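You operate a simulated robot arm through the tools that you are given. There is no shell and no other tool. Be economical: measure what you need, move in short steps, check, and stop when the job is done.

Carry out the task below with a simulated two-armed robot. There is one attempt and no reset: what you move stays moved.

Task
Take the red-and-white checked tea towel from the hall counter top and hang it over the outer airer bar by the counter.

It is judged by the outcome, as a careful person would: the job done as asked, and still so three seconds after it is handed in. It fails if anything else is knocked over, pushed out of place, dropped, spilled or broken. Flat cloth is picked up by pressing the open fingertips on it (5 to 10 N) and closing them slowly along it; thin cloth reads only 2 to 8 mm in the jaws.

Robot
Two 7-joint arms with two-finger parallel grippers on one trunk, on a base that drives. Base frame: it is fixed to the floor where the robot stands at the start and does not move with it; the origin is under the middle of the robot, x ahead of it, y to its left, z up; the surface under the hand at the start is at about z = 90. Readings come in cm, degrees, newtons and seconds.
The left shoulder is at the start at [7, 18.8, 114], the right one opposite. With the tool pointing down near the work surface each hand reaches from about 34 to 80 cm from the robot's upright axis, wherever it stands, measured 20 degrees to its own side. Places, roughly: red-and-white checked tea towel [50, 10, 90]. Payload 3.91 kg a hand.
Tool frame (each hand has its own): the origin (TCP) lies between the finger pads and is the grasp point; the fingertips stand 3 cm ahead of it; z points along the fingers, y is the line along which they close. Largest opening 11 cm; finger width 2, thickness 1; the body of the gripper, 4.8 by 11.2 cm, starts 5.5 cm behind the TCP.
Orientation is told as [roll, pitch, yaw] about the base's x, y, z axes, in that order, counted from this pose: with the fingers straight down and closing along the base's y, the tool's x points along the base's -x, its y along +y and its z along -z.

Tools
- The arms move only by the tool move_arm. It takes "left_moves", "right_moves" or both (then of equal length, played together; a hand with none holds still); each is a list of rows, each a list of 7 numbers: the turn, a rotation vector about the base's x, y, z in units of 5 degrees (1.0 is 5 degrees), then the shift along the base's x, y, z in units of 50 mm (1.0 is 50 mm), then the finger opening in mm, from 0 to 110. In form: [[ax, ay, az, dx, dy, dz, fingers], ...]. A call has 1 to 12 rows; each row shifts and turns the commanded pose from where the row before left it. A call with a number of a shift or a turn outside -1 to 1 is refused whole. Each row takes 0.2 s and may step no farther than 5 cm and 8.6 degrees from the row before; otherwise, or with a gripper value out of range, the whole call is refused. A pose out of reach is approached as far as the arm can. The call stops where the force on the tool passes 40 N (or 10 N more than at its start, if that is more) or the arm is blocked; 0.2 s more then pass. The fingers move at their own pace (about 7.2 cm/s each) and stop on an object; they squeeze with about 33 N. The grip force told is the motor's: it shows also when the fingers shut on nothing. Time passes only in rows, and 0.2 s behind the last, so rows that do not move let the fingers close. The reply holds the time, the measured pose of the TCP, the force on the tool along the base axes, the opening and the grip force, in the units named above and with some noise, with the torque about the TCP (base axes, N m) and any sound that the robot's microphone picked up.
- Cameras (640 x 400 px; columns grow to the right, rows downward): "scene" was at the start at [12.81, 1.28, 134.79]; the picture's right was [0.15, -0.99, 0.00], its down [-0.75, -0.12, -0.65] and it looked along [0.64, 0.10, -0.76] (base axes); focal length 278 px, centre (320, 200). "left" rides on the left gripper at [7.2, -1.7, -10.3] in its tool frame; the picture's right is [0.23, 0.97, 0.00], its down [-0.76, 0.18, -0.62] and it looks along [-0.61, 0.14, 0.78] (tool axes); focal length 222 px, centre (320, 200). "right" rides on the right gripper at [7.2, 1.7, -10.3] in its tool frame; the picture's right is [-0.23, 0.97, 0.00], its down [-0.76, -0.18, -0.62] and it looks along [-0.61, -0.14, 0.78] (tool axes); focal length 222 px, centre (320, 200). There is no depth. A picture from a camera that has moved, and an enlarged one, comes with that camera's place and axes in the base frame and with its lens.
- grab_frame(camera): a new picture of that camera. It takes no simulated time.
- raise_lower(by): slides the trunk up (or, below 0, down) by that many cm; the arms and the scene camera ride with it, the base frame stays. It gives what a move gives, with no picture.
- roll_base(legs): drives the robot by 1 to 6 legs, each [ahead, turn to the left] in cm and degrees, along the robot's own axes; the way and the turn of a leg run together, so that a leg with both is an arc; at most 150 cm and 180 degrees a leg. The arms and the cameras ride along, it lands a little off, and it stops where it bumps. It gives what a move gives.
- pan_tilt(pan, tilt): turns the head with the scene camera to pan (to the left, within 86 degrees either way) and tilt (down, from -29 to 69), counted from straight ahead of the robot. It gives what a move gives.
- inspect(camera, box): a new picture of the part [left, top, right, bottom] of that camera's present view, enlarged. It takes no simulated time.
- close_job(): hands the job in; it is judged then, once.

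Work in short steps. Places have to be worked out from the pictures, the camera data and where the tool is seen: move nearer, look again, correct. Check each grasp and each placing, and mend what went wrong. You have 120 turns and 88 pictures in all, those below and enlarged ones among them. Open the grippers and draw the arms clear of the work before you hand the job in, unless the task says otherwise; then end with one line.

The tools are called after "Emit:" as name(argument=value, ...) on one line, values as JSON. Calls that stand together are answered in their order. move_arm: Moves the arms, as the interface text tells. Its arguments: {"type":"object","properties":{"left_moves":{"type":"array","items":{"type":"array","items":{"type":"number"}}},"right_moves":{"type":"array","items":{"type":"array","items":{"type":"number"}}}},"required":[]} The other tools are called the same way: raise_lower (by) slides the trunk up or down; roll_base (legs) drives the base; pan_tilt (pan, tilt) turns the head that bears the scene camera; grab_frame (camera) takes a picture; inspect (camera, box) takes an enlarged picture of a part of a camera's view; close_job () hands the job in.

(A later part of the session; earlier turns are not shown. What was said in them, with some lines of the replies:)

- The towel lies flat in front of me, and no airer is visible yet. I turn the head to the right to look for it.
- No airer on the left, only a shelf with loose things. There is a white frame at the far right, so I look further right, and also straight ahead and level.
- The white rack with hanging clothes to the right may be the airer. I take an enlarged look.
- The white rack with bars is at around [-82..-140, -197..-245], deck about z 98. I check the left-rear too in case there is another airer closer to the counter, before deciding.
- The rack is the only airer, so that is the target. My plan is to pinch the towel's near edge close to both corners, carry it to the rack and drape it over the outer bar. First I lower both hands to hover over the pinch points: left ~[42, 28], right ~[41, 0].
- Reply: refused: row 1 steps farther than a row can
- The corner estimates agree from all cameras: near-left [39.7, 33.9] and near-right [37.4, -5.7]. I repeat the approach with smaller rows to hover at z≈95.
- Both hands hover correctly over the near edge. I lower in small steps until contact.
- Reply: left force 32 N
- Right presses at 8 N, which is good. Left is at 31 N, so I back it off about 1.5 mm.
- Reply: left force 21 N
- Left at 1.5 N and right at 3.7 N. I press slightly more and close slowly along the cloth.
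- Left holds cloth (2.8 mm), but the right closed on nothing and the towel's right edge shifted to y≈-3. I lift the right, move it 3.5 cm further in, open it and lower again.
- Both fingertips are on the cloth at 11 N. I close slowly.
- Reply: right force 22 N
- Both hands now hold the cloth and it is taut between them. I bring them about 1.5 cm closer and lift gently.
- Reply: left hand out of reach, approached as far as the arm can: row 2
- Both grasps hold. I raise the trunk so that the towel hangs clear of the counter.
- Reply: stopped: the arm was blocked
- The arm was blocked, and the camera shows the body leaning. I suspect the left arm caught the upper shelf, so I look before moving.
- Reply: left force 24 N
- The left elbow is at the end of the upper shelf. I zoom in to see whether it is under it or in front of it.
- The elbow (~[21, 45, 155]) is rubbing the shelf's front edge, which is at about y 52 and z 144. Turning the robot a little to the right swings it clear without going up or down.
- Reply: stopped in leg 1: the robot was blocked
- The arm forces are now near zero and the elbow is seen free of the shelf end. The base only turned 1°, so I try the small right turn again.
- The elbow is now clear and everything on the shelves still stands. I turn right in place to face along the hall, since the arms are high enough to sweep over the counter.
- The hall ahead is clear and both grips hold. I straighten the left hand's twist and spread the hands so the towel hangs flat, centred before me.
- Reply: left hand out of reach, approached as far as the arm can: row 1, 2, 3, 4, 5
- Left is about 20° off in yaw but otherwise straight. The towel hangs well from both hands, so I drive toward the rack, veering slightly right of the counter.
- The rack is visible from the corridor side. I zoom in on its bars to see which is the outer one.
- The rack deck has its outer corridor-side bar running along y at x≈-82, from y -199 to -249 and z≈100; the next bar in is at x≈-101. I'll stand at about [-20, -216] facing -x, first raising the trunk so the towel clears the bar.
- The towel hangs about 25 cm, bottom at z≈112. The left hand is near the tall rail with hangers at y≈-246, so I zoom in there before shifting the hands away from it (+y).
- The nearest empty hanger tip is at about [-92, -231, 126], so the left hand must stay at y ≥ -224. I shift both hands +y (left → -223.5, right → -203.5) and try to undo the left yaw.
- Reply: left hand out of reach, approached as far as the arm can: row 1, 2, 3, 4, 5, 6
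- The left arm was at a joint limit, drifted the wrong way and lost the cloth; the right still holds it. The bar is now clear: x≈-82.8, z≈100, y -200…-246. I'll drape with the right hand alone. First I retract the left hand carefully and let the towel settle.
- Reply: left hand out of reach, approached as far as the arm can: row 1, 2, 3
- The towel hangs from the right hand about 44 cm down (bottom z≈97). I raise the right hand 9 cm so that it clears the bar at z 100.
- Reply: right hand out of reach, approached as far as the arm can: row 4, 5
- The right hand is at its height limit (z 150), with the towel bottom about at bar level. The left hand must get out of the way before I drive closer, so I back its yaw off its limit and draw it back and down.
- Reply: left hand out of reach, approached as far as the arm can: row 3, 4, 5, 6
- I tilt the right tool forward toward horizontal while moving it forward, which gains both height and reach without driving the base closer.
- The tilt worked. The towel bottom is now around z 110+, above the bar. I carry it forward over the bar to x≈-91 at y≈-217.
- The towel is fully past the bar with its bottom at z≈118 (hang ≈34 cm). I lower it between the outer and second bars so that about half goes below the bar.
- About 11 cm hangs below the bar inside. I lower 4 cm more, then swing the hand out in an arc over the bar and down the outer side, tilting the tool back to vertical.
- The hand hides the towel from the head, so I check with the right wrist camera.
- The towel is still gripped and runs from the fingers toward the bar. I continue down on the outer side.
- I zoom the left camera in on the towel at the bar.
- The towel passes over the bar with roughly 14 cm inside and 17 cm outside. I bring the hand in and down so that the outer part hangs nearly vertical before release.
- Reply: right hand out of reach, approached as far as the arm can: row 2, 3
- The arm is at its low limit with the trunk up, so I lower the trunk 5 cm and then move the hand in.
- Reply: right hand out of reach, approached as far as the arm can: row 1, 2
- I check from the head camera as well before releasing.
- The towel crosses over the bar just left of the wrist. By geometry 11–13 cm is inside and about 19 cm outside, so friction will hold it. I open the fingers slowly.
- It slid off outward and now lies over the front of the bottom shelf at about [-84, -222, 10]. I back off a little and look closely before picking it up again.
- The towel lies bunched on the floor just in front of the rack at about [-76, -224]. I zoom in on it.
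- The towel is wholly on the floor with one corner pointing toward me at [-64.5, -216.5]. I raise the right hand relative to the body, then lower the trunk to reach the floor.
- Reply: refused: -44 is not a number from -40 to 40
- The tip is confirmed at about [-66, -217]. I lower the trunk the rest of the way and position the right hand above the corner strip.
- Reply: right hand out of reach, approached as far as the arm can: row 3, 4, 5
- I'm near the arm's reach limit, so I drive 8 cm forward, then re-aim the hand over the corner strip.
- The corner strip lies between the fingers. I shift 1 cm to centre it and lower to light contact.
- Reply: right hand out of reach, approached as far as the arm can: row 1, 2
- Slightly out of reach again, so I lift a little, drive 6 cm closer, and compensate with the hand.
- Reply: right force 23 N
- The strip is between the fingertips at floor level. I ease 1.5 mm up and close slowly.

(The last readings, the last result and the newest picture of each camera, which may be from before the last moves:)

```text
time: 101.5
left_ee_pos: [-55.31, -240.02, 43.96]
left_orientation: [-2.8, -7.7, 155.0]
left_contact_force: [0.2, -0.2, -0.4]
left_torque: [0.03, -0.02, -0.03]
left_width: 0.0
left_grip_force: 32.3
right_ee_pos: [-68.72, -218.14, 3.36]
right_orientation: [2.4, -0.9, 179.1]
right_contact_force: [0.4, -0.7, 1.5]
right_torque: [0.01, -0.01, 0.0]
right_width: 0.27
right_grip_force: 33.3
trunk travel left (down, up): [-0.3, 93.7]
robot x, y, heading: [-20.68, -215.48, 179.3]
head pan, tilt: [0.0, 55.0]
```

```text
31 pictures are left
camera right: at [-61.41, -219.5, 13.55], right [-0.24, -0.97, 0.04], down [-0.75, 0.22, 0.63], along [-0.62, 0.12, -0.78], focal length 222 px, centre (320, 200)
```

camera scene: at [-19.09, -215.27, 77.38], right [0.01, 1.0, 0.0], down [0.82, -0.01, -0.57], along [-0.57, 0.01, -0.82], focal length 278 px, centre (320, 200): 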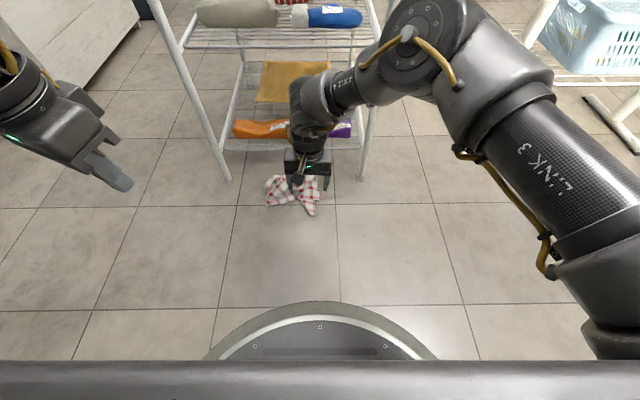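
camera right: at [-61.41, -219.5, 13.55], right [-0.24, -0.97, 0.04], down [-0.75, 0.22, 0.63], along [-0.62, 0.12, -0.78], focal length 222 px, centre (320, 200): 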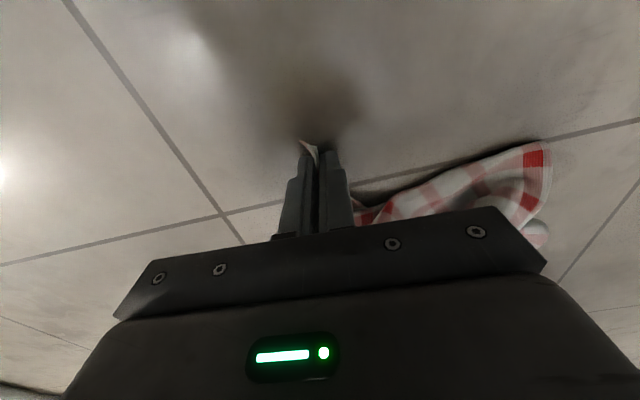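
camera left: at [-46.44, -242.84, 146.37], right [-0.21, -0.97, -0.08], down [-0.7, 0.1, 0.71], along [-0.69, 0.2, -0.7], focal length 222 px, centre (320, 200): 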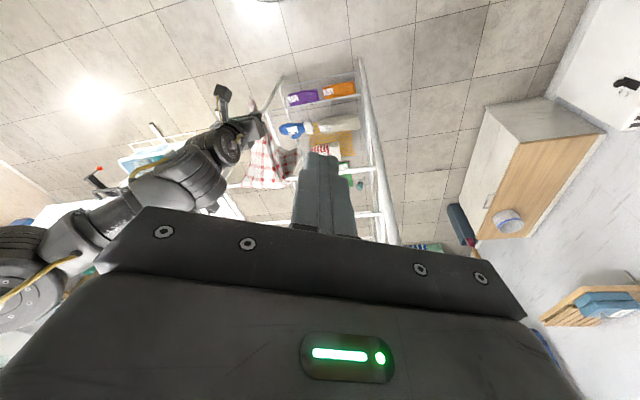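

The corner is pinched (2.7 mm). I lift by the trunk, back away from the rack, and lift further.

Emit:
raise_lower(by=40)

Emit:
roll_base(legs=[[-12, 0]])

Emit:
raise_lower(by=40)

Emit:
grab_frame(camera="scene")

```text
time: 105.4
left_ee_pos: [-55.19, -239.97, 84.1]
left_orientation: [-2.7, -7.6, 155.1]
left_contact_force: [0.3, 0.4, -0.4]
left_torque: [0.01, 0.01, -0.01]
left_width: 0.0
left_grip_force: 33.0
right_ee_pos: [-68.83, -218.16, 43.26]
right_orientation: [2.4, -0.9, 179.1]
right_contact_force: [0.4, -0.7, -0.6]
right_torque: [-0.02, -0.05, -0.03]
right_width: 0.23
right_grip_force: 32.9
trunk travel left (down, up): [-40.3, 53.7]
robot x, y, heading: [-21.02, -215.33, 179.3]
head pan, tilt: [0.0, 55.0]
```

```text
time: 106.6
left_ee_pos: [-43.17, -240.33, 83.9]
left_orientation: [-2.6, -7.8, 155.2]
left_contact_force: [0.6, 1.0, 0.0]
left_torque: [-0.04, 0.01, 0.0]
left_width: 0.0
left_grip_force: 32.9
right_ee_pos: [-56.96, -218.37, 43.4]
right_orientation: [2.4, -0.9, 179.2]
right_contact_force: [-0.1, 0.4, 0.1]
right_torque: [-0.01, -0.03, -0.02]
right_width: 0.25
right_grip_force: 32.8
trunk travel left (down, up): [-40.3, 53.7]
robot x, y, heading: [-9.23, -215.52, 179.4]
head pan, tilt: [0.0, 55.0]
```

```text
time: 110.4
left_ee_pos: [-43.29, -240.34, 123.91]
left_orientation: [-2.6, -7.7, 155.2]
left_contact_force: [-0.2, -0.1, -0.2]
left_torque: [0.02, 0.01, 0.01]
left_width: 0.0
left_grip_force: 33.0
right_ee_pos: [-56.9, -218.61, 83.24]
right_orientation: [2.4, -0.9, 179.3]
right_contact_force: [0.4, -0.1, 0.0]
right_torque: [0.0, -0.04, 0.0]
right_width: 0.25
right_grip_force: 33.3
trunk travel left (down, up): [-80.3, 13.7]
robot x, y, heading: [-8.91, -215.32, 179.7]
head pan, tilt: [0.0, 55.0]
```

```text
30 pictures are left
camera scene: at [-21.31, -215.26, 149.37], right [0.01, 1.0, 0.0], down [0.82, -0.01, -0.57], along [-0.57, 0.01, -0.82], focal length 278 px, centre (320, 200)
```

scene: 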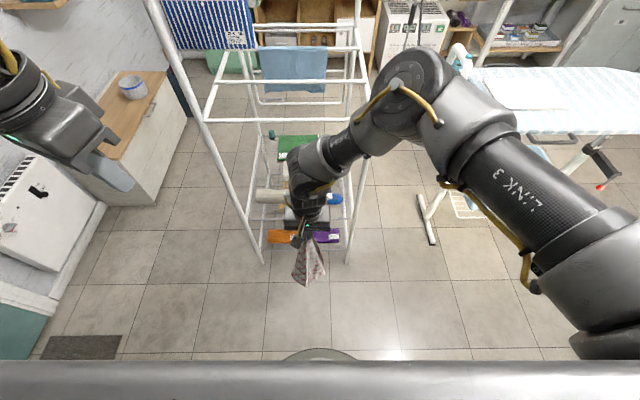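

The towel hangs from its corner. I raise further and shift the robot about 12 cm to its left, so the head camera can see past the hand to the inner side of the bar.

Emit:
raise_lower(by=13.4)

Emit:
roll_base(legs=[[8, 0], [0, -40], [-18, 0], [0, 40]])

Emit:
move_arm(right_moves=[[0, 0, 0, 0, 0, 0.8, 0], [0, 0, 0, 0, 0, 0.8, 0], [0, 0, 0, 0, 0, 0.8, 0], [0, 0, 0, 0, 0, 0.8, 0], [0, 0, 0, 0, 0, 0.8, 0], [0, 0, 0, 0, 0, 0.8, 0], [0, 0, 0, 0, 0, 0.8, 0], [0, 0, 0, 0, 0, 0.8, 0], [0, 0, 0, 0, 0, 0.8, 0]])

Emit:
pan_tilt(pan=-5, tilt=42)

Emit:
grab_frame(camera="scene")

```text
time: 112.0
left_ee_pos: [-43.25, -240.36, 137.3]
left_orientation: [-2.7, -7.8, 155.2]
left_contact_force: [0.1, -0.2, 0.2]
left_torque: [-0.01, -0.03, -0.01]
left_width: 0.02
left_grip_force: 33.3
right_ee_pos: [-56.94, -218.46, 96.72]
right_orientation: [2.3, -0.7, 179.2]
right_contact_force: [0.1, -0.5, -0.2]
right_torque: [0.0, 0.0, -0.04]
right_width: 0.25
right_grip_force: 32.9
trunk travel left (down, up): [-93.7, 0.3]
robot x, y, heading: [-8.93, -215.15, 179.4]
head pan, tilt: [0.0, 55.0]
```

```text
time: 117.9
left_ee_pos: [-37.84, -251.63, 137.38]
left_orientation: [-2.7, -7.8, 154.7]
left_contact_force: [0.7, -0.4, -0.3]
left_torque: [0.01, 0.01, -0.03]
left_width: 0.02
left_grip_force: 32.7
right_ee_pos: [-51.19, -229.63, 96.6]
right_orientation: [2.4, -0.9, 178.7]
right_contact_force: [0.7, 0.3, 0.0]
right_torque: [0.01, 0.01, -0.02]
right_width: 0.27
right_grip_force: 33.2
trunk travel left (down, up): [-93.7, 0.3]
robot x, y, heading: [-3.36, -227.21, 178.9]
head pan, tilt: [0.0, 55.0]
```

```text
time: 119.9
left_ee_pos: [-37.74, -251.81, 137.42]
left_orientation: [-2.8, -7.8, 154.7]
left_contact_force: [0.8, -0.1, -0.5]
left_torque: [0.02, 0.03, -0.02]
left_width: 0.0
left_grip_force: 32.8
right_ee_pos: [-50.99, -229.65, 132.88]
right_orientation: [2.4, -0.9, 178.7]
right_contact_force: [-0.1, 0.4, 0.1]
right_torque: [-0.03, -0.01, -0.03]
right_width: 0.24
right_grip_force: 33.3
trunk travel left (down, up): [-93.7, 0.3]
robot x, y, heading: [-3.53, -227.18, 178.9]
head pan, tilt: [0.0, 55.0]
```

```text
time: 120.7
left_ee_pos: [-37.67, -251.83, 137.39]
left_orientation: [-2.7, -7.7, 154.7]
left_contact_force: [-0.5, -0.4, -0.4]
left_torque: [0.0, -0.07, -0.01]
left_width: 0.0
left_grip_force: 33.2
right_ee_pos: [-51.17, -229.79, 132.82]
right_orientation: [2.3, -0.9, 178.8]
right_contact_force: [0.7, 0.9, -1.2]
right_torque: [0.01, 0.0, 0.02]
right_width: 0.25
right_grip_force: 32.5
trunk travel left (down, up): [-93.7, 0.3]
robot x, y, heading: [-3.56, -227.06, 178.8]
head pan, tilt: [-5.0, 42.0]
```

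```text
29 pictures are left
camera scene: at [-16.6, -226.15, 164.55], right [0.11, 0.99, 0.0], down [0.67, -0.07, -0.74], along [-0.74, 0.08, -0.67], focal length 278 px, centre (320, 200)
```

scene: 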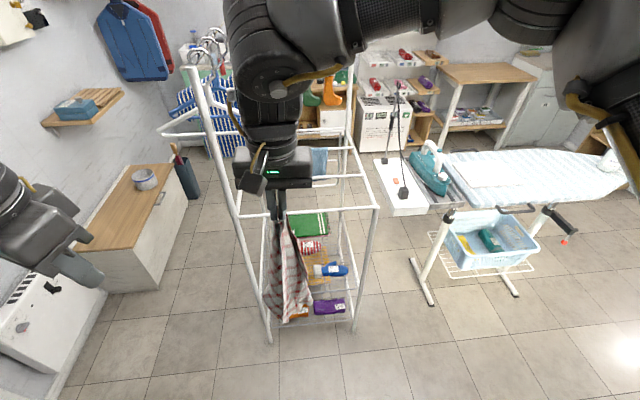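

Settled, the towel hangs 43 cm below the hand. I shift the hand to y≈-213, raise it and tilt it forward as before.

Emit:
move_arm(right_moves=[[0, 0, 0, 0, 0.4, 0.4, 0], [0, 0, 0, 0, 0.4, 0.4, 0], [0, 0.5, 0, -0.2, 0.4, 0.4, 0], [0, 1, 0, -0.3, 0.4, 0.4, 0], [0, 1, 0, -0.3, 0.4, 0.4, 0], [0, 1, 0, -0.3, 0.4, 0.4, 0], [0, 1, 0, -0.3, 0.4, 0.4, 0], [0, 1, 0, -0.3, 0.4, 0.4, 0], [0, 1, 0, -0.3, 0.2, 0.4, 0], [0, 1, 0, -0.3, 0, 0.2, 0], [0, 1, 0, -0.3, 0, 0, 0], [0, 1, 0, -0.2, 0, 0, 0]])

Emit:
move_arm(right_moves=[[0, 1, 0, -0.1, 0, 0.2, 0], [0, 1, 0, -0.1, 0, 0.2, 0], [0, 1, 0, -0.1, 0, 0.1, 0], [0, 0, 0, 0, 0, 0, 0], [0, 0, 0, 0, 0, 0, 0], [0, 0, 0, 0, 0, 0, 0]])

Emit:
grab_frame(camera="scene")

```text
time: 123.3
left_ee_pos: [-37.93, -251.76, 137.28]
left_orientation: [-2.6, -7.7, 154.7]
left_contact_force: [-0.1, 0.1, 0.5]
left_torque: [-0.01, 0.02, -0.04]
left_width: 0.0
left_grip_force: 33.2
right_ee_pos: [-63.56, -214.72, 150.96]
right_orientation: [3.8, -48.4, 177.9]
right_contact_force: [-0.3, 0.4, -0.3]
right_torque: [-0.02, -0.02, -0.07]
right_width: 0.25
right_grip_force: 33.2
right hand out of reach, approached as far as the arm can: row 8, 9
trunk travel left (down, up): [-93.7, 0.3]
robot x, y, heading: [-3.67, -227.36, 178.8]
head pan, tilt: [-5.0, 42.0]
```

```text
time: 124.7
left_ee_pos: [-37.73, -251.78, 137.42]
left_orientation: [-2.7, -7.7, 154.6]
left_contact_force: [0.2, 0.1, -0.5]
left_torque: [-0.03, -0.01, -0.01]
left_width: 0.0
left_grip_force: 33.1
right_ee_pos: [-65.06, -214.72, 153.42]
right_orientation: [4.9, -63.3, 177.2]
right_contact_force: [-0.1, 0.2, 0.0]
right_torque: [0.01, -0.02, -0.05]
right_width: 0.25
right_grip_force: 33.6
trunk travel left (down, up): [-93.7, 0.3]
robot x, y, heading: [-3.58, -227.27, 178.7]
head pan, tilt: [-5.0, 42.0]
```

```text
28 pictures are left
camera scene: at [-16.68, -226.11, 164.55], right [0.11, 0.99, 0.0], down [0.67, -0.07, -0.74], along [-0.74, 0.08, -0.67], focal length 278 px, centre (320, 200)
```

scene: 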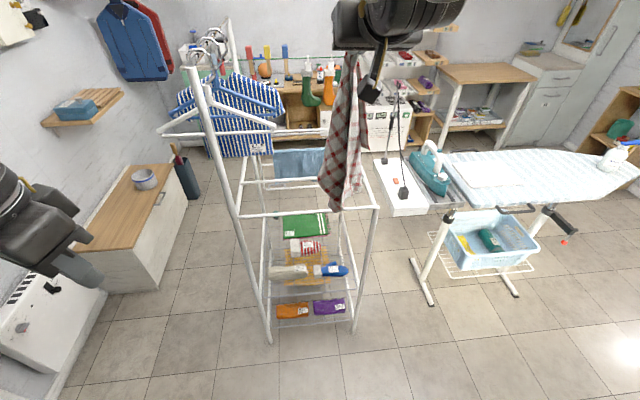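

A good view past the hand. I drive forward 16 cm to bring it over the bar, then extend to x≈-92.

Emit:
roll_base(legs=[[16, 0]])

Emit:
move_arm(right_moves=[[0, 0, 0, -0.3, 0, 0, 0], [0, 0, 0, -0.4, 0, 0, 0], [0, 0, 0, -0.4, 0, 0, 0], [0, 0, 0, -0.4, 0, 0, 0], [0, 0, 0, -0.4, 0, 0, 0], [0, 0, 0, -0.2, 0, 0, 0], [0, 0, 0, 0, 0, 0, 0], [0, 0, 0, 0, 0, 0, 0], [0, 0, 0, 0, 0, 0, 0], [0, 0, 0, 0, 0, 0, 0]])

Emit:
grab_frame(camera="scene")

```text
time: 126.1
left_ee_pos: [-53.4, -251.5, 137.49]
left_orientation: [-2.6, -7.9, 154.7]
left_contact_force: [0.1, 1.1, 0.5]
left_torque: [0.01, 0.01, -0.03]
left_width: 0.01
left_grip_force: 32.8
right_ee_pos: [-80.52, -214.42, 153.66]
right_orientation: [4.9, -63.4, 177.2]
right_contact_force: [0.0, 0.3, -0.5]
right_torque: [0.02, 0.0, 0.0]
right_width: 0.25
right_grip_force: 32.7
trunk travel left (down, up): [-93.7, 0.3]
robot x, y, heading: [-19.4, -226.71, 178.9]
head pan, tilt: [-5.0, 42.0]
```

```text
time: 128.3
left_ee_pos: [-53.69, -251.56, 137.4]
left_orientation: [-2.7, -7.8, 154.7]
left_contact_force: [-0.2, 0.0, -0.3]
left_torque: [0.0, -0.01, 0.01]
left_width: 0.0
left_grip_force: 33.1
right_ee_pos: [-87.49, -218.24, 151.76]
right_orientation: [5.4, -63.5, 176.6]
right_contact_force: [0.0, 0.8, -1.1]
right_torque: [0.0, 0.0, -0.02]
right_width: 0.24
right_grip_force: 33.0
right hand out of reach, approached as far as the arm can: row 2, 3, 4, 5, 6
trunk travel left (down, up): [-93.7, 0.3]
robot x, y, heading: [-19.29, -226.86, 179.1]
head pan, tilt: [-5.0, 42.0]
```

```text
27 pictures are left
camera scene: at [-32.58, -225.84, 164.55], right [0.1, 0.99, 0.0], down [0.67, -0.07, -0.74], along [-0.74, 0.08, -0.67], focal length 278 px, centre (320, 200)
```

scene: 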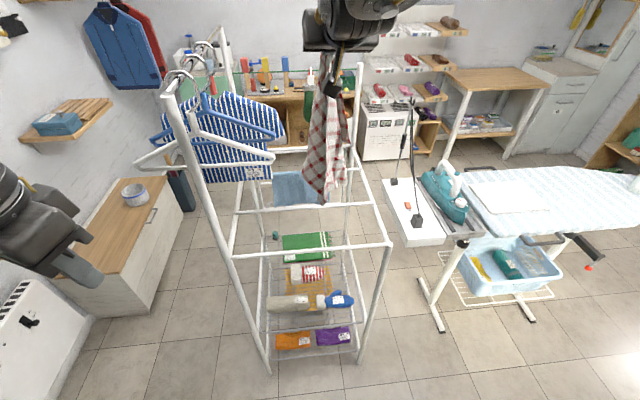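

The towel is past the bar, bottom z≈113. I drive 3 cm more, then lower it between the bars.

Emit:
roll_base(legs=[[3, 0]])

Emit:
move_arm(right_moves=[[0, 0, 0, 0, 0, -0.6, 0], [0, 0, 0, 0, 0, -0.6, 0], [0, 0, 0, 0, 0, -0.6, 0], [0, 0, 0, 0, 0, -0.6, 0], [0, 0, 0, 0, 0, -0.6, 0], [0, 0, 0, 0, 0, 0, 0]])

Emit:
grab_frame(camera="scene")

```text
time: 129.1
left_ee_pos: [-55.84, -251.57, 137.51]
left_orientation: [-2.5, -8.1, 154.7]
left_contact_force: [0.0, -0.1, 1.0]
left_torque: [-0.01, 0.06, -0.02]
left_width: 0.01
left_grip_force: 33.3
right_ee_pos: [-89.51, -218.17, 152.21]
right_orientation: [5.4, -63.8, 176.5]
right_contact_force: [0.6, 0.9, 1.2]
right_torque: [0.01, -0.03, -0.05]
right_width: 0.22
right_grip_force: 33.3
trunk travel left (down, up): [-93.7, 0.3]
robot x, y, heading: [-22.33, -226.6, 179.1]
head pan, tilt: [-5.0, 42.0]
```

```text
time: 130.5
left_ee_pos: [-56.41, -251.41, 137.44]
left_orientation: [-2.6, -7.9, 154.8]
left_contact_force: [0.2, 1.1, 0.3]
left_torque: [-0.03, 0.01, 0.02]
left_width: 0.01
left_grip_force: 33.7
right_ee_pos: [-90.19, -218.0, 136.74]
right_orientation: [5.4, -63.6, 176.4]
right_contact_force: [0.3, 0.7, -0.8]
right_torque: [-0.02, -0.01, -0.02]
right_width: 0.24
right_grip_force: 32.9
trunk travel left (down, up): [-93.7, 0.3]
robot x, y, heading: [-22.35, -226.76, 178.9]
head pan, tilt: [-5.0, 42.0]
```

```text
26 pictures are left
camera scene: at [-35.36, -225.8, 164.58], right [0.1, 0.99, 0.0], down [0.66, -0.07, -0.74], along [-0.74, 0.08, -0.67], focal length 278 px, centre (320, 200)
```

scene: 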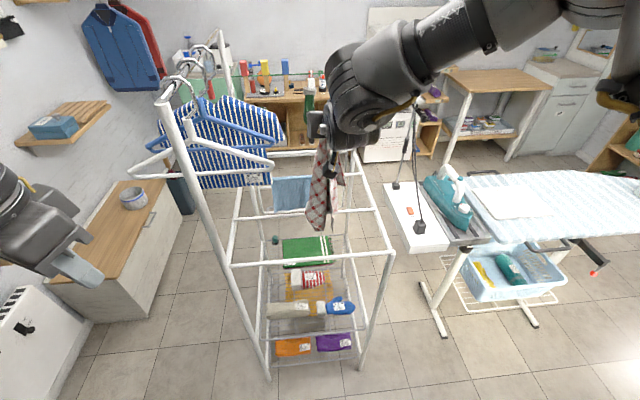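

The bottom is at z≈102 inside the bar. I lower another 18 cm.

Emit:
move_arm(right_moves=[[0, 0, 0, 0, 0, -0.6, 0], [0, 0, 0, 0, 0, -0.6, 0], [0, 0, 0, 0, 0, -0.6, 0], [0, 0, 0, 0, 0, -0.6, 0], [0, 0, 0, 0, 0, -0.6, 0], [0, 0, 0, 0, 0, -0.6, 0], [0, 0, 0, 0, 0, 0, 0], [0, 0, 0, 0, 0, 0, 0]])

Emit:
inspect(camera="scene", box=[200, 120, 440, 320])

```text
time: 132.3
left_ee_pos: [-56.73, -251.45, 137.46]
left_orientation: [-2.6, -7.7, 154.7]
left_contact_force: [-0.1, 0.3, -0.2]
left_torque: [0.0, 0.04, 0.01]
left_width: 0.0
left_grip_force: 33.1
right_ee_pos: [-90.51, -218.09, 118.86]
right_orientation: [5.2, -63.5, 176.6]
right_contact_force: [0.0, 0.2, -0.3]
right_torque: [-0.04, 0.01, -0.02]
right_width: 0.25
right_grip_force: 32.4
trunk travel left (down, up): [-93.7, 0.3]
robot x, y, heading: [-22.29, -226.65, 178.8]
head pan, tilt: [-5.0, 42.0]
```

```text
2.00 times, centred on (320, 220) of scene
camera zoom: at [-35.57, -225.79, 164.55], right [0.1, 0.99, 0.0], down [0.67, -0.07, -0.74], along [-0.74, 0.08, -0.67], focal length 556 px, centre (320, 160)
```

zoom: 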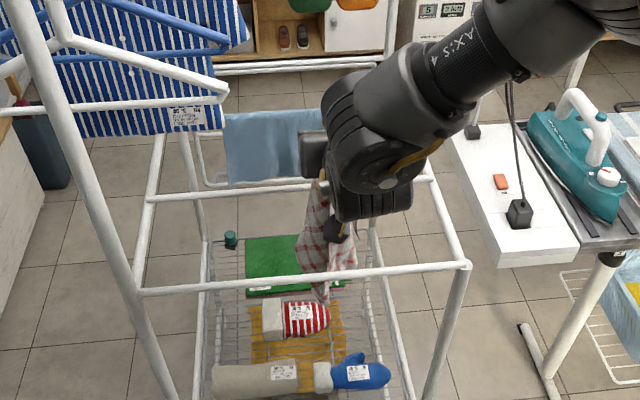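

The view is clear: the towel hangs between the bars, with about 19 cm above and 20 cm below bar level. I lower 2 cm more and swing it out over the bar in an arc.

Emit:
move_arm(right_moves=[[0, 0, 0, 0, 0, -0.4, 0], [0, -1, 0, 0.6, 0, 0.1, 0], [0, -1, 0, 0.7, 0, 0, 0], [0, -1, 0, 0.7, 0, -0.1, 0], [0, -1, 0, 0.6, 0, -0.3, 0], [0, -1, 0, 0.5, 0, -0.5, 0], [0, -1, 0, 0.4, 0, -0.6, 0], [0, -1, 0, 0.3, 0, -0.7, 0], [0, -1, 0, 0.1, 0, -0.7, 0], [0, 0, 0, 0, 0, 0, 0]])

Emit:
inspect(camera="scene", box=[200, 120, 440, 320])

```text
time: 134.5
left_ee_pos: [-56.64, -251.44, 137.34]
left_orientation: [-2.7, -7.6, 154.7]
left_contact_force: [0.5, -1.8, -0.6]
left_torque: [0.0, 0.02, -0.04]
left_width: 0.0
left_grip_force: 33.1
right_ee_pos: [-70.9, -218.0, 102.86]
right_orientation: [2.8, -23.7, 178.4]
right_contact_force: [-0.9, 0.3, 0.3]
right_torque: [-0.02, -0.03, 0.0]
right_width: 0.23
right_grip_force: 32.8
trunk travel left (down, up): [-93.7, 0.3]
robot x, y, heading: [-22.25, -226.58, 178.8]
head pan, tilt: [-5.0, 42.0]
```

```text
2.00 times, centred on (320, 220) of scene
camera zoom: at [-35.56, -225.83, 164.56], right [0.1, 0.99, 0.0], down [0.67, -0.07, -0.74], along [-0.74, 0.08, -0.67], focal length 556 px, centre (320, 160)
```

zoom: 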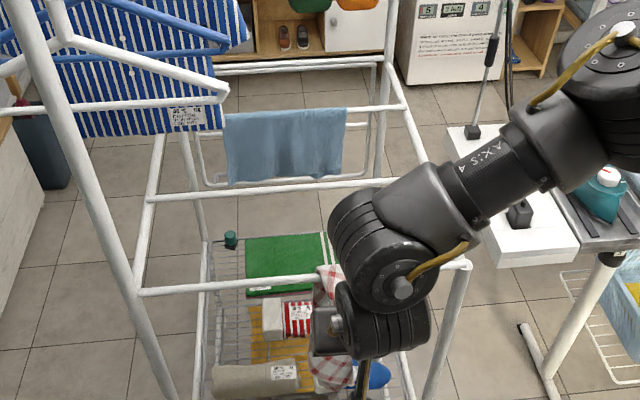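

The towel crosses the bar. I check from the left wrist camera too.

Emit:
grab_frame(camera="left")

```text
23 pictures are left
camera left: at [-48.39, -254.17, 146.8], right [-0.22, -0.97, -0.08], down [-0.7, 0.1, 0.71], along [-0.68, 0.21, -0.7], focal length 222 px, centre (320, 200)
```

left: 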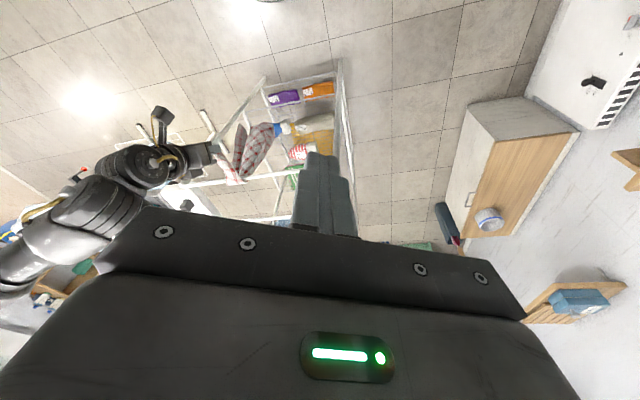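

Emit:
inspect(camera="left", box=[180, 90, 320, 200])

```text
3.64 times, centred on (250, 145) of left
camera zoom: at [-48.39, -254.17, 146.8], right [-0.22, -0.97, -0.08], down [-0.7, 0.1, 0.71], along [-0.68, 0.21, -0.7], focal length 808 px, centre (574, 400)
```

zoom: 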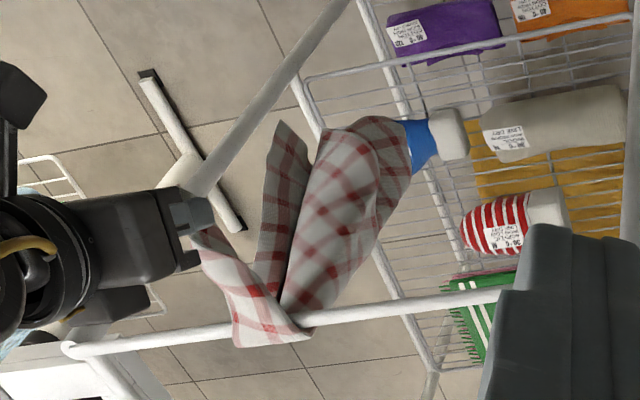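

Excellent view: the towel passes over the bar, with about 25 cm inside and 12 cm outside. I pull the outer part down until it is about balanced (hand to z≈89).

Emit:
move_arm(right_moves=[[0, -0.5, 0, 0, 0, -0.5, 0], [0, -0.5, 0, 0, 0, -0.5, 0], [0, -0.5, 0, 0, 0, -0.5, 0], [0, -0.5, 0, 0, 0, -0.5, 0], [0, -0.5, 0, 0, 0, -0.5, 0], [0, 0, 0, 0, 0, -0.3, 0], [0, 0, 0, 0, 0, 0, 0], [0, 0, 0, 0, 0, 0, 0]])

Emit:
inspect(camera="left", box=[180, 90, 320, 200])

```text
time: 136.3
left_ee_pos: [-56.68, -251.4, 137.36]
left_orientation: [-2.7, -7.6, 154.7]
left_contact_force: [0.0, -0.8, 0.6]
left_torque: [0.0, -0.01, 0.0]
left_width: 0.0
left_grip_force: 32.8
right_ee_pos: [-68.69, -220.2, 90.76]
right_orientation: [2.5, -11.1, 178.2]
right_contact_force: [0.1, 0.0, 0.5]
right_torque: [0.03, 0.01, -0.02]
right_width: 0.24
right_grip_force: 33.5
right hand out of reach, approached as far as the arm can: row 4, 5, 6
trunk travel left (down, up): [-93.7, 0.3]
robot x, y, heading: [-22.26, -227.09, 178.6]
head pan, tilt: [-5.0, 42.0]
```

```text
3.64 times, centred on (250, 145) of left
camera zoom: at [-48.41, -254.16, 146.79], right [-0.22, -0.97, -0.08], down [-0.7, 0.1, 0.71], along [-0.68, 0.21, -0.7], focal length 808 px, centre (574, 400)
```

zoom: 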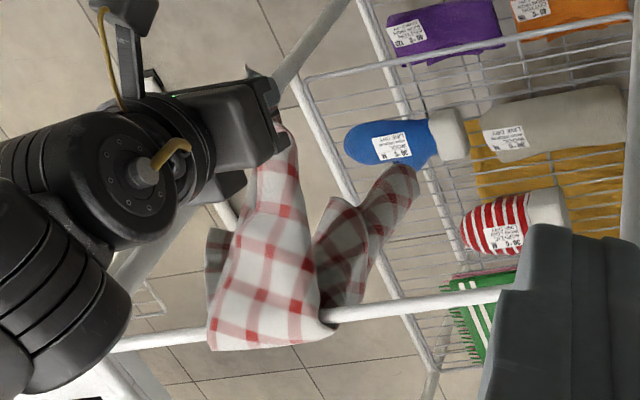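

About 16 cm now hangs inside and about 17–20 cm outside. I move the hand in toward the bar to give slack before releasing gently.

Emit:
move_arm(right_moves=[[0, 0, 0, -0.3, 0, 0.2, 0], [0, 0, 0, -0.4, 0, 0.2, 0], [0, 0, 0, -0.3, 0, 0.1, 0], [0, 0, 0, 0, 0, 0, 0], [0, 0, 0, 0, 0, 0, 0]])

Emit:
inspect(camera="left", box=[180, 90, 320, 200])

```text
time: 137.5
left_ee_pos: [-56.61, -251.39, 137.39]
left_orientation: [-2.7, -7.7, 154.7]
left_contact_force: [-1.3, -0.4, 0.9]
left_torque: [-0.03, 0.01, -0.02]
left_width: 0.02
left_grip_force: 32.3
right_ee_pos: [-72.46, -220.87, 94.4]
right_orientation: [2.4, -11.1, 178.3]
right_contact_force: [0.3, -0.4, -0.1]
right_torque: [-0.02, 0.0, 0.01]
right_width: 0.24
right_grip_force: 33.0
right hand out of reach, approached as far as the arm can: row 1, 2, 3
trunk travel left (down, up): [-93.7, 0.3]
robot x, y, heading: [-22.39, -226.53, 178.9]
head pan, tilt: [-5.0, 42.0]
```

```text
3.64 times, centred on (250, 145) of left
camera zoom: at [-48.41, -254.14, 146.8], right [-0.22, -0.97, -0.08], down [-0.7, 0.1, 0.71], along [-0.68, 0.21, -0.7], focal length 808 px, centre (574, 400)
```

zoom: 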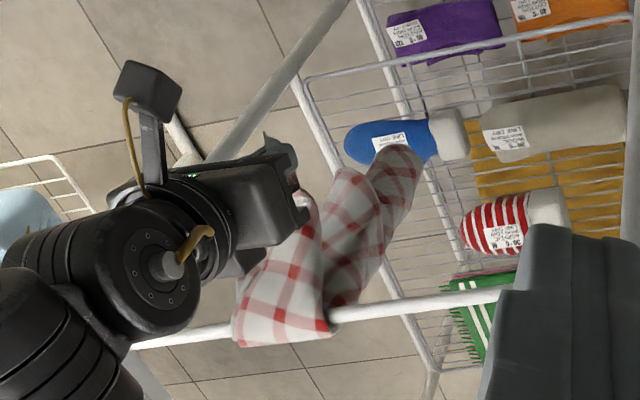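

The bar is fairly slippery: slack slid inward. For balance the towel's centre must sit on the bar, with the pinch about 19 cm from it. I lower the trunk 9 cm to pull the outer side down vertically.

Emit:
raise_lower(by=-9)

Emit:
inspect(camera="left", box=[180, 80, 340, 200])

Emit:
inspect(camera="scene", box=[200, 150, 440, 350])

```text
time: 138.8
left_ee_pos: [-56.65, -251.37, 128.34]
left_orientation: [-2.6, -7.7, 154.7]
left_contact_force: [0.5, -0.2, 0.4]
left_torque: [0.05, -0.01, 0.02]
left_width: 0.01
left_grip_force: 33.0
right_ee_pos: [-72.36, -220.92, 85.45]
right_orientation: [2.4, -11.1, 178.2]
right_contact_force: [-0.4, -1.1, 0.4]
right_torque: [-0.02, 0.04, -0.05]
right_width: 0.25
right_grip_force: 33.4
trunk travel left (down, up): [-84.7, 9.3]
robot x, y, heading: [-22.14, -226.89, 179.0]
head pan, tilt: [-5.0, 42.0]
```

```text
3.33 times, centred on (260, 140) of left
camera zoom: at [-48.41, -254.15, 137.8], right [-0.22, -0.97, -0.08], down [-0.7, 0.1, 0.71], along [-0.68, 0.21, -0.7], focal length 740 px, centre (520, 400)
```

zoom: 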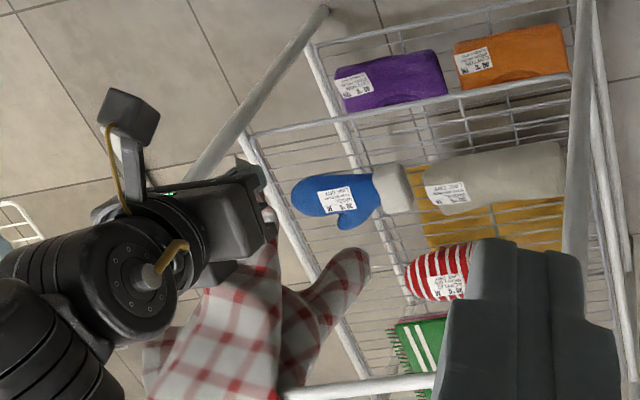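

```text
2.00 times, centred on (320, 250) of scene
camera zoom: at [-35.58, -225.8, 155.56], right [0.1, 0.99, 0.0], down [0.67, -0.07, -0.74], along [-0.74, 0.08, -0.67], focal length 556 px, centre (320, 100)
```

zoom: 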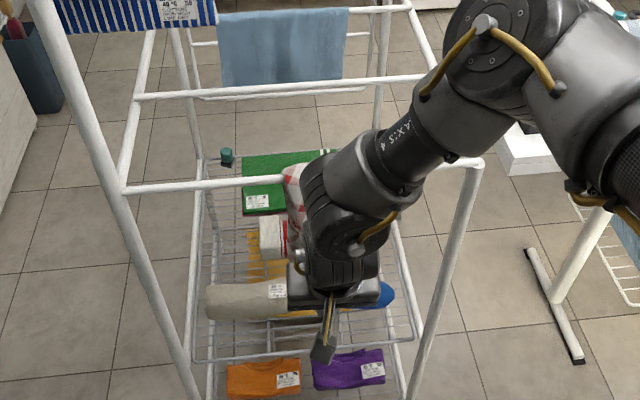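

The inner tip hangs 23 cm below the bar and the outer corner about 21 cm, so it is balanced. I release slowly.

Emit:
move_arm(right_moves=[[0, 0, 0, 0, 0, 0, 3], [0, 0, 0, 0, 0, 0, 6], [0, 0, 0, 0, 0, 0, 10], [0, 0, 0, 0, 0, 0, 15], [0, 0, 0, 0, 0, 0, 22], [0, 0, 0, 0, 0, 0, 30], [0, 0, 0, 0, 0, 0, 30]])

Emit:
inspect(camera="left", box=[180, 80, 340, 200])

```text
time: 140.4
left_ee_pos: [-56.66, -251.52, 128.32]
left_orientation: [-2.8, -7.8, 154.6]
left_contact_force: [0.1, 0.0, -0.6]
left_torque: [-0.01, -0.01, 0.02]
left_width: 0.0
left_grip_force: 32.7
right_ee_pos: [-72.42, -220.99, 85.37]
right_orientation: [2.3, -11.0, 178.2]
right_contact_force: [-0.8, 0.0, -0.2]
right_torque: [0.0, -0.01, -0.02]
right_width: 3.01
right_grip_force: 0.0
trunk travel left (down, up): [-84.7, 9.3]
robot x, y, heading: [-22.19, -226.92, 178.9]
head pan, tilt: [-5.0, 42.0]
```

```text
3.33 times, centred on (260, 140) of left
camera zoom: at [-48.41, -254.15, 137.79], right [-0.22, -0.97, -0.08], down [-0.7, 0.1, 0.71], along [-0.68, 0.21, -0.7], focal length 740 px, centre (520, 400)
```

zoom: 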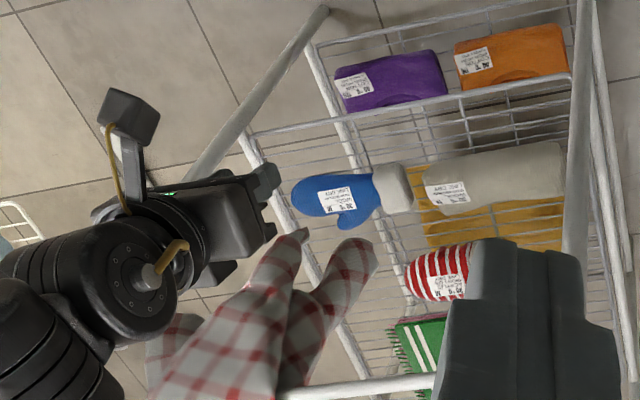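

It holds on the bar. I wait a second and look again before drawing back.

Emit:
move_arm(right_moves=[[0, 0, 0, 0, 0, 0, 50], [0, 0, 0, 0, 0, 0, 70], [0, 0, 0, 0, 0, 0, 70], [0, 0, 0, 0, 0, 0, 70], [0, 0, 0, 0, 0, 0, 70], [0, 0, 0, 0, 0, 0, 70]])

Emit:
inspect(camera="left", box=[180, 80, 340, 200])

```text
time: 141.8
left_ee_pos: [-56.61, -251.42, 128.4]
left_orientation: [-2.6, -7.7, 154.7]
left_contact_force: [0.8, 0.0, -0.2]
left_torque: [0.01, -0.02, -0.04]
left_width: 0.01
left_grip_force: 32.6
right_ee_pos: [-72.41, -220.85, 85.29]
right_orientation: [2.5, -11.1, 178.2]
right_contact_force: [0.9, 0.2, 1.0]
right_torque: [0.0, -0.02, -0.01]
right_width: 6.99
right_grip_force: 0.1
trunk travel left (down, up): [-84.7, 9.3]
robot x, y, heading: [-22.58, -226.52, 179.1]
head pan, tilt: [-5.0, 42.0]
```

```text
3.33 times, centred on (260, 140) of left
camera zoom: at [-48.41, -254.15, 137.8], right [-0.22, -0.97, -0.08], down [-0.7, 0.1, 0.71], along [-0.68, 0.21, -0.7], focal length 740 px, centre (520, 400)
```

zoom: 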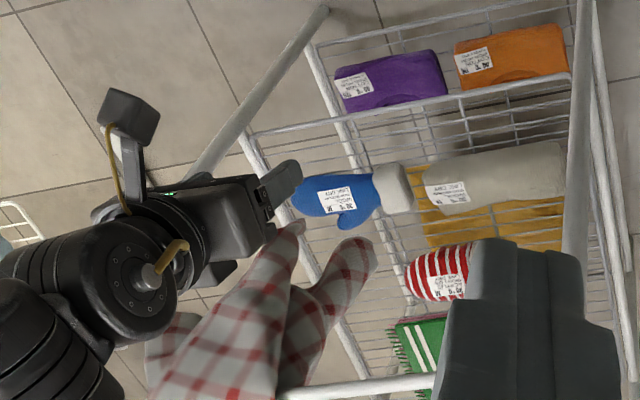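

It is stable. I back straight away from the rack and look at the result.

Emit:
roll_base(legs=[[18, 0]])

```text
time: 143.1
left_ee_pos: [-69.36, -249.66, 129.22]
left_orientation: [-2.5, -9.3, 151.8]
left_contact_force: [-1.2, -0.5, 0.0]
left_torque: [-0.02, -0.04, 0.02]
left_width: 0.0
left_grip_force: 32.6
right_ee_pos: [-79.47, -221.64, 83.84]
right_orientation: [2.3, -5.3, -179.1]
right_contact_force: [-1.0, 0.1, -1.5]
right_torque: [-0.07, -0.04, -0.02]
right_width: 7.01
right_grip_force: 0.0
trunk travel left (down, up): [-84.7, 9.3]
robot x, y, heading: [-35.43, -226.87, 178.5]
head pan, tilt: [-5.0, 42.0]
stopped in leg 1: the force on the tool passed its limit at 81 N (the readings are from after the stop); the commanded pose is now the measured one
```

I gave the wrong sign and drove forward instead of back, touching the rack with 81 N before stopping. I look at the state before anything else.

Emit:
grab_frame(camera="scene")

Emit:
grab_frame(camera="left")

```text
15 pictures are left
camera scene: at [-46.62, -225.45, 155.71], right [0.11, 0.99, 0.0], down [0.65, -0.07, -0.75], along [-0.75, 0.08, -0.66], focal length 278 px, centre (320, 200)
```

scene: 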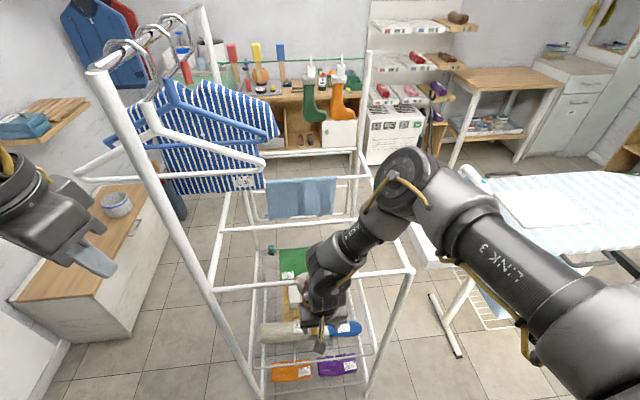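

```text
14 pictures are left
camera left: at [-60.95, -252.94, 138.36], right [-0.27, -0.96, -0.08], down [-0.67, 0.13, 0.73], along [-0.69, 0.25, -0.68], focal length 222 px, centre (320, 200)
```

left: 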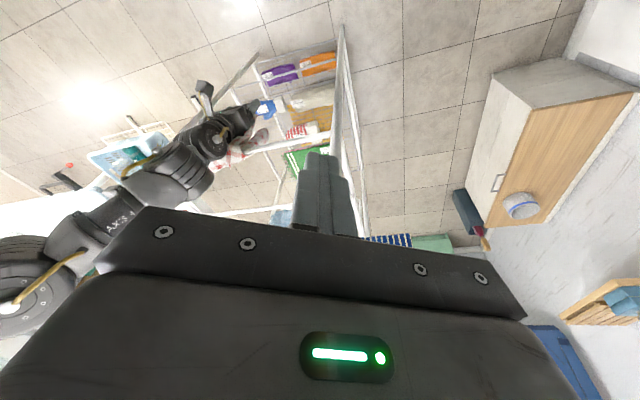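

The rack has not moved (the bar is still at x≈-82.7, y -200…-246) and nothing has fallen. Now I drive backward, with a negative distance this time.

Emit:
roll_base(legs=[[-4, 0], [-24, 0]])

Emit:
grab_frame(camera="scene")

```text
time: 145.4
left_ee_pos: [-42.68, -250.38, 128.73]
left_orientation: [-2.9, -8.8, 151.7]
left_contact_force: [-0.1, 0.0, -0.5]
left_torque: [-0.02, 0.01, -0.01]
left_width: 0.0
left_grip_force: 32.9
right_ee_pos: [-53.89, -221.86, 83.72]
right_orientation: [2.3, -6.2, -179.8]
right_contact_force: [-0.1, -0.9, 0.5]
right_torque: [0.03, -0.02, 0.03]
right_width: 7.04
right_grip_force: 0.0
trunk travel left (down, up): [-84.7, 9.3]
robot x, y, heading: [-7.49, -227.2, 179.0]
head pan, tilt: [-5.0, 42.0]
```

```text
13 pictures are left
camera scene: at [-20.83, -226.09, 155.53], right [0.11, 0.99, 0.0], down [0.67, -0.08, -0.74], along [-0.74, 0.08, -0.67], focal length 278 px, centre (320, 200)
```

scene: 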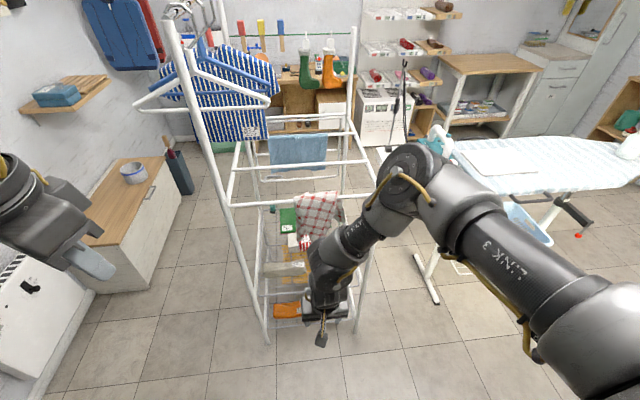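

The towel hangs on the bar. I zoom in to check how well.

Emit:
inspect(camera="scene", box=[210, 130, 390, 350])

```text
1.82 times, centred on (300, 240) of scene
camera zoom: at [-20.83, -226.09, 155.53], right [0.11, 0.99, 0.0], down [0.67, -0.08, -0.74], along [-0.74, 0.08, -0.67], focal length 505 px, centre (356, 127)
```

zoom: 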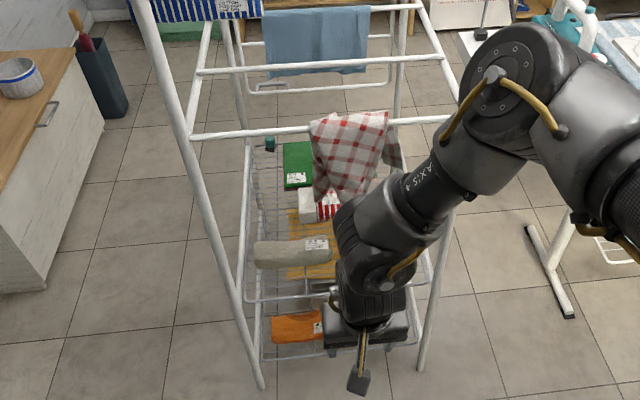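

The towel is draped over the outer bar, hanging on both sides. I open both grippers, move the right hand aside, and do a final check.

Emit:
move_arm(left_moves=[[0, 0, 0, 0, 0, 0, 80], [0, 0, 0, 0, 0, 0, 80], [0, 0, 0, 0, 0, 0, 80], [0, 0, 0, 0, 0, 0, 80], [0, 0, 0, 0, 0, 0, 80], [0, 0, 0, 0, 0, 0, 80], [0, 0, 0, 0, 0, 0, 80], [0, 0, 0, 0, 0, 0, 80]], right_moves=[[0, 0, 0, 0, 0.6, 0, 80], [0, 0, 0, 0, 0.6, 0, 80], [0, 0, 0, 0, 0.6, 0, 80], [0, 0, 0, 0, 0.6, 0, 80], [0, 0, 0, 0, 0.6, 0, 80], [0, 0, 0, 0, 0.6, 0, 80], [0, 0, 0, 0, 0.6, 0, 80], [0, 0, 0, 0, 0, 0, 80]])

Emit:
inspect(camera="scene", box=[180, 130, 420, 360])

```text
time: 147.2
left_ee_pos: [-42.51, -250.32, 128.73]
left_orientation: [-2.9, -8.8, 151.7]
left_contact_force: [-0.7, 1.0, -0.3]
left_torque: [0.02, 0.02, 0.01]
left_width: 7.99
left_grip_force: 0.0
right_ee_pos: [-45.78, -210.03, 90.18]
right_orientation: [2.0, -6.4, 180.0]
right_contact_force: [0.6, -0.2, 0.5]
right_torque: [-0.01, 0.03, -0.04]
right_width: 8.01
right_grip_force: 0.1
right hand out of reach, approached as far as the arm can: row 1, 2, 3, 4, 5, 6, 7
trunk travel left (down, up): [-84.7, 9.3]
robot x, y, heading: [-7.23, -226.96, 178.3]
head pan, tilt: [-5.0, 42.0]
```

```text
1.74 times, centred on (300, 245) of scene
camera zoom: at [-20.67, -226.09, 155.55], right [0.11, 0.99, 0.0], down [0.67, -0.08, -0.74], along [-0.74, 0.08, -0.67], focal length 483 px, centre (355, 122)
```

zoom: 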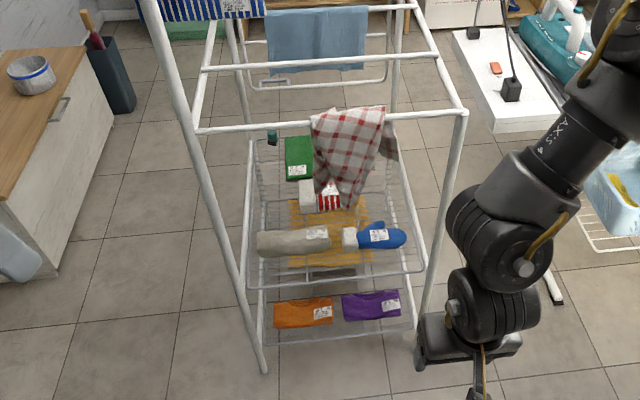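

The towel hangs over the outer bar and has not moved between pictures. The shelf items and the rack are in place, and both grippers are open and clear. I hand the job in.

Emit:
close_job()

```text
The job is handed in.
```

The checked tea towel is hanging over the outer airer bar on both sides, somewhat bunched rather than spread flat; on the way I dropped it once on the floor, brushed the shelf edge with the left elbow and bumped the rack once at 81 N, but nothing I could see was moved or knocked over.
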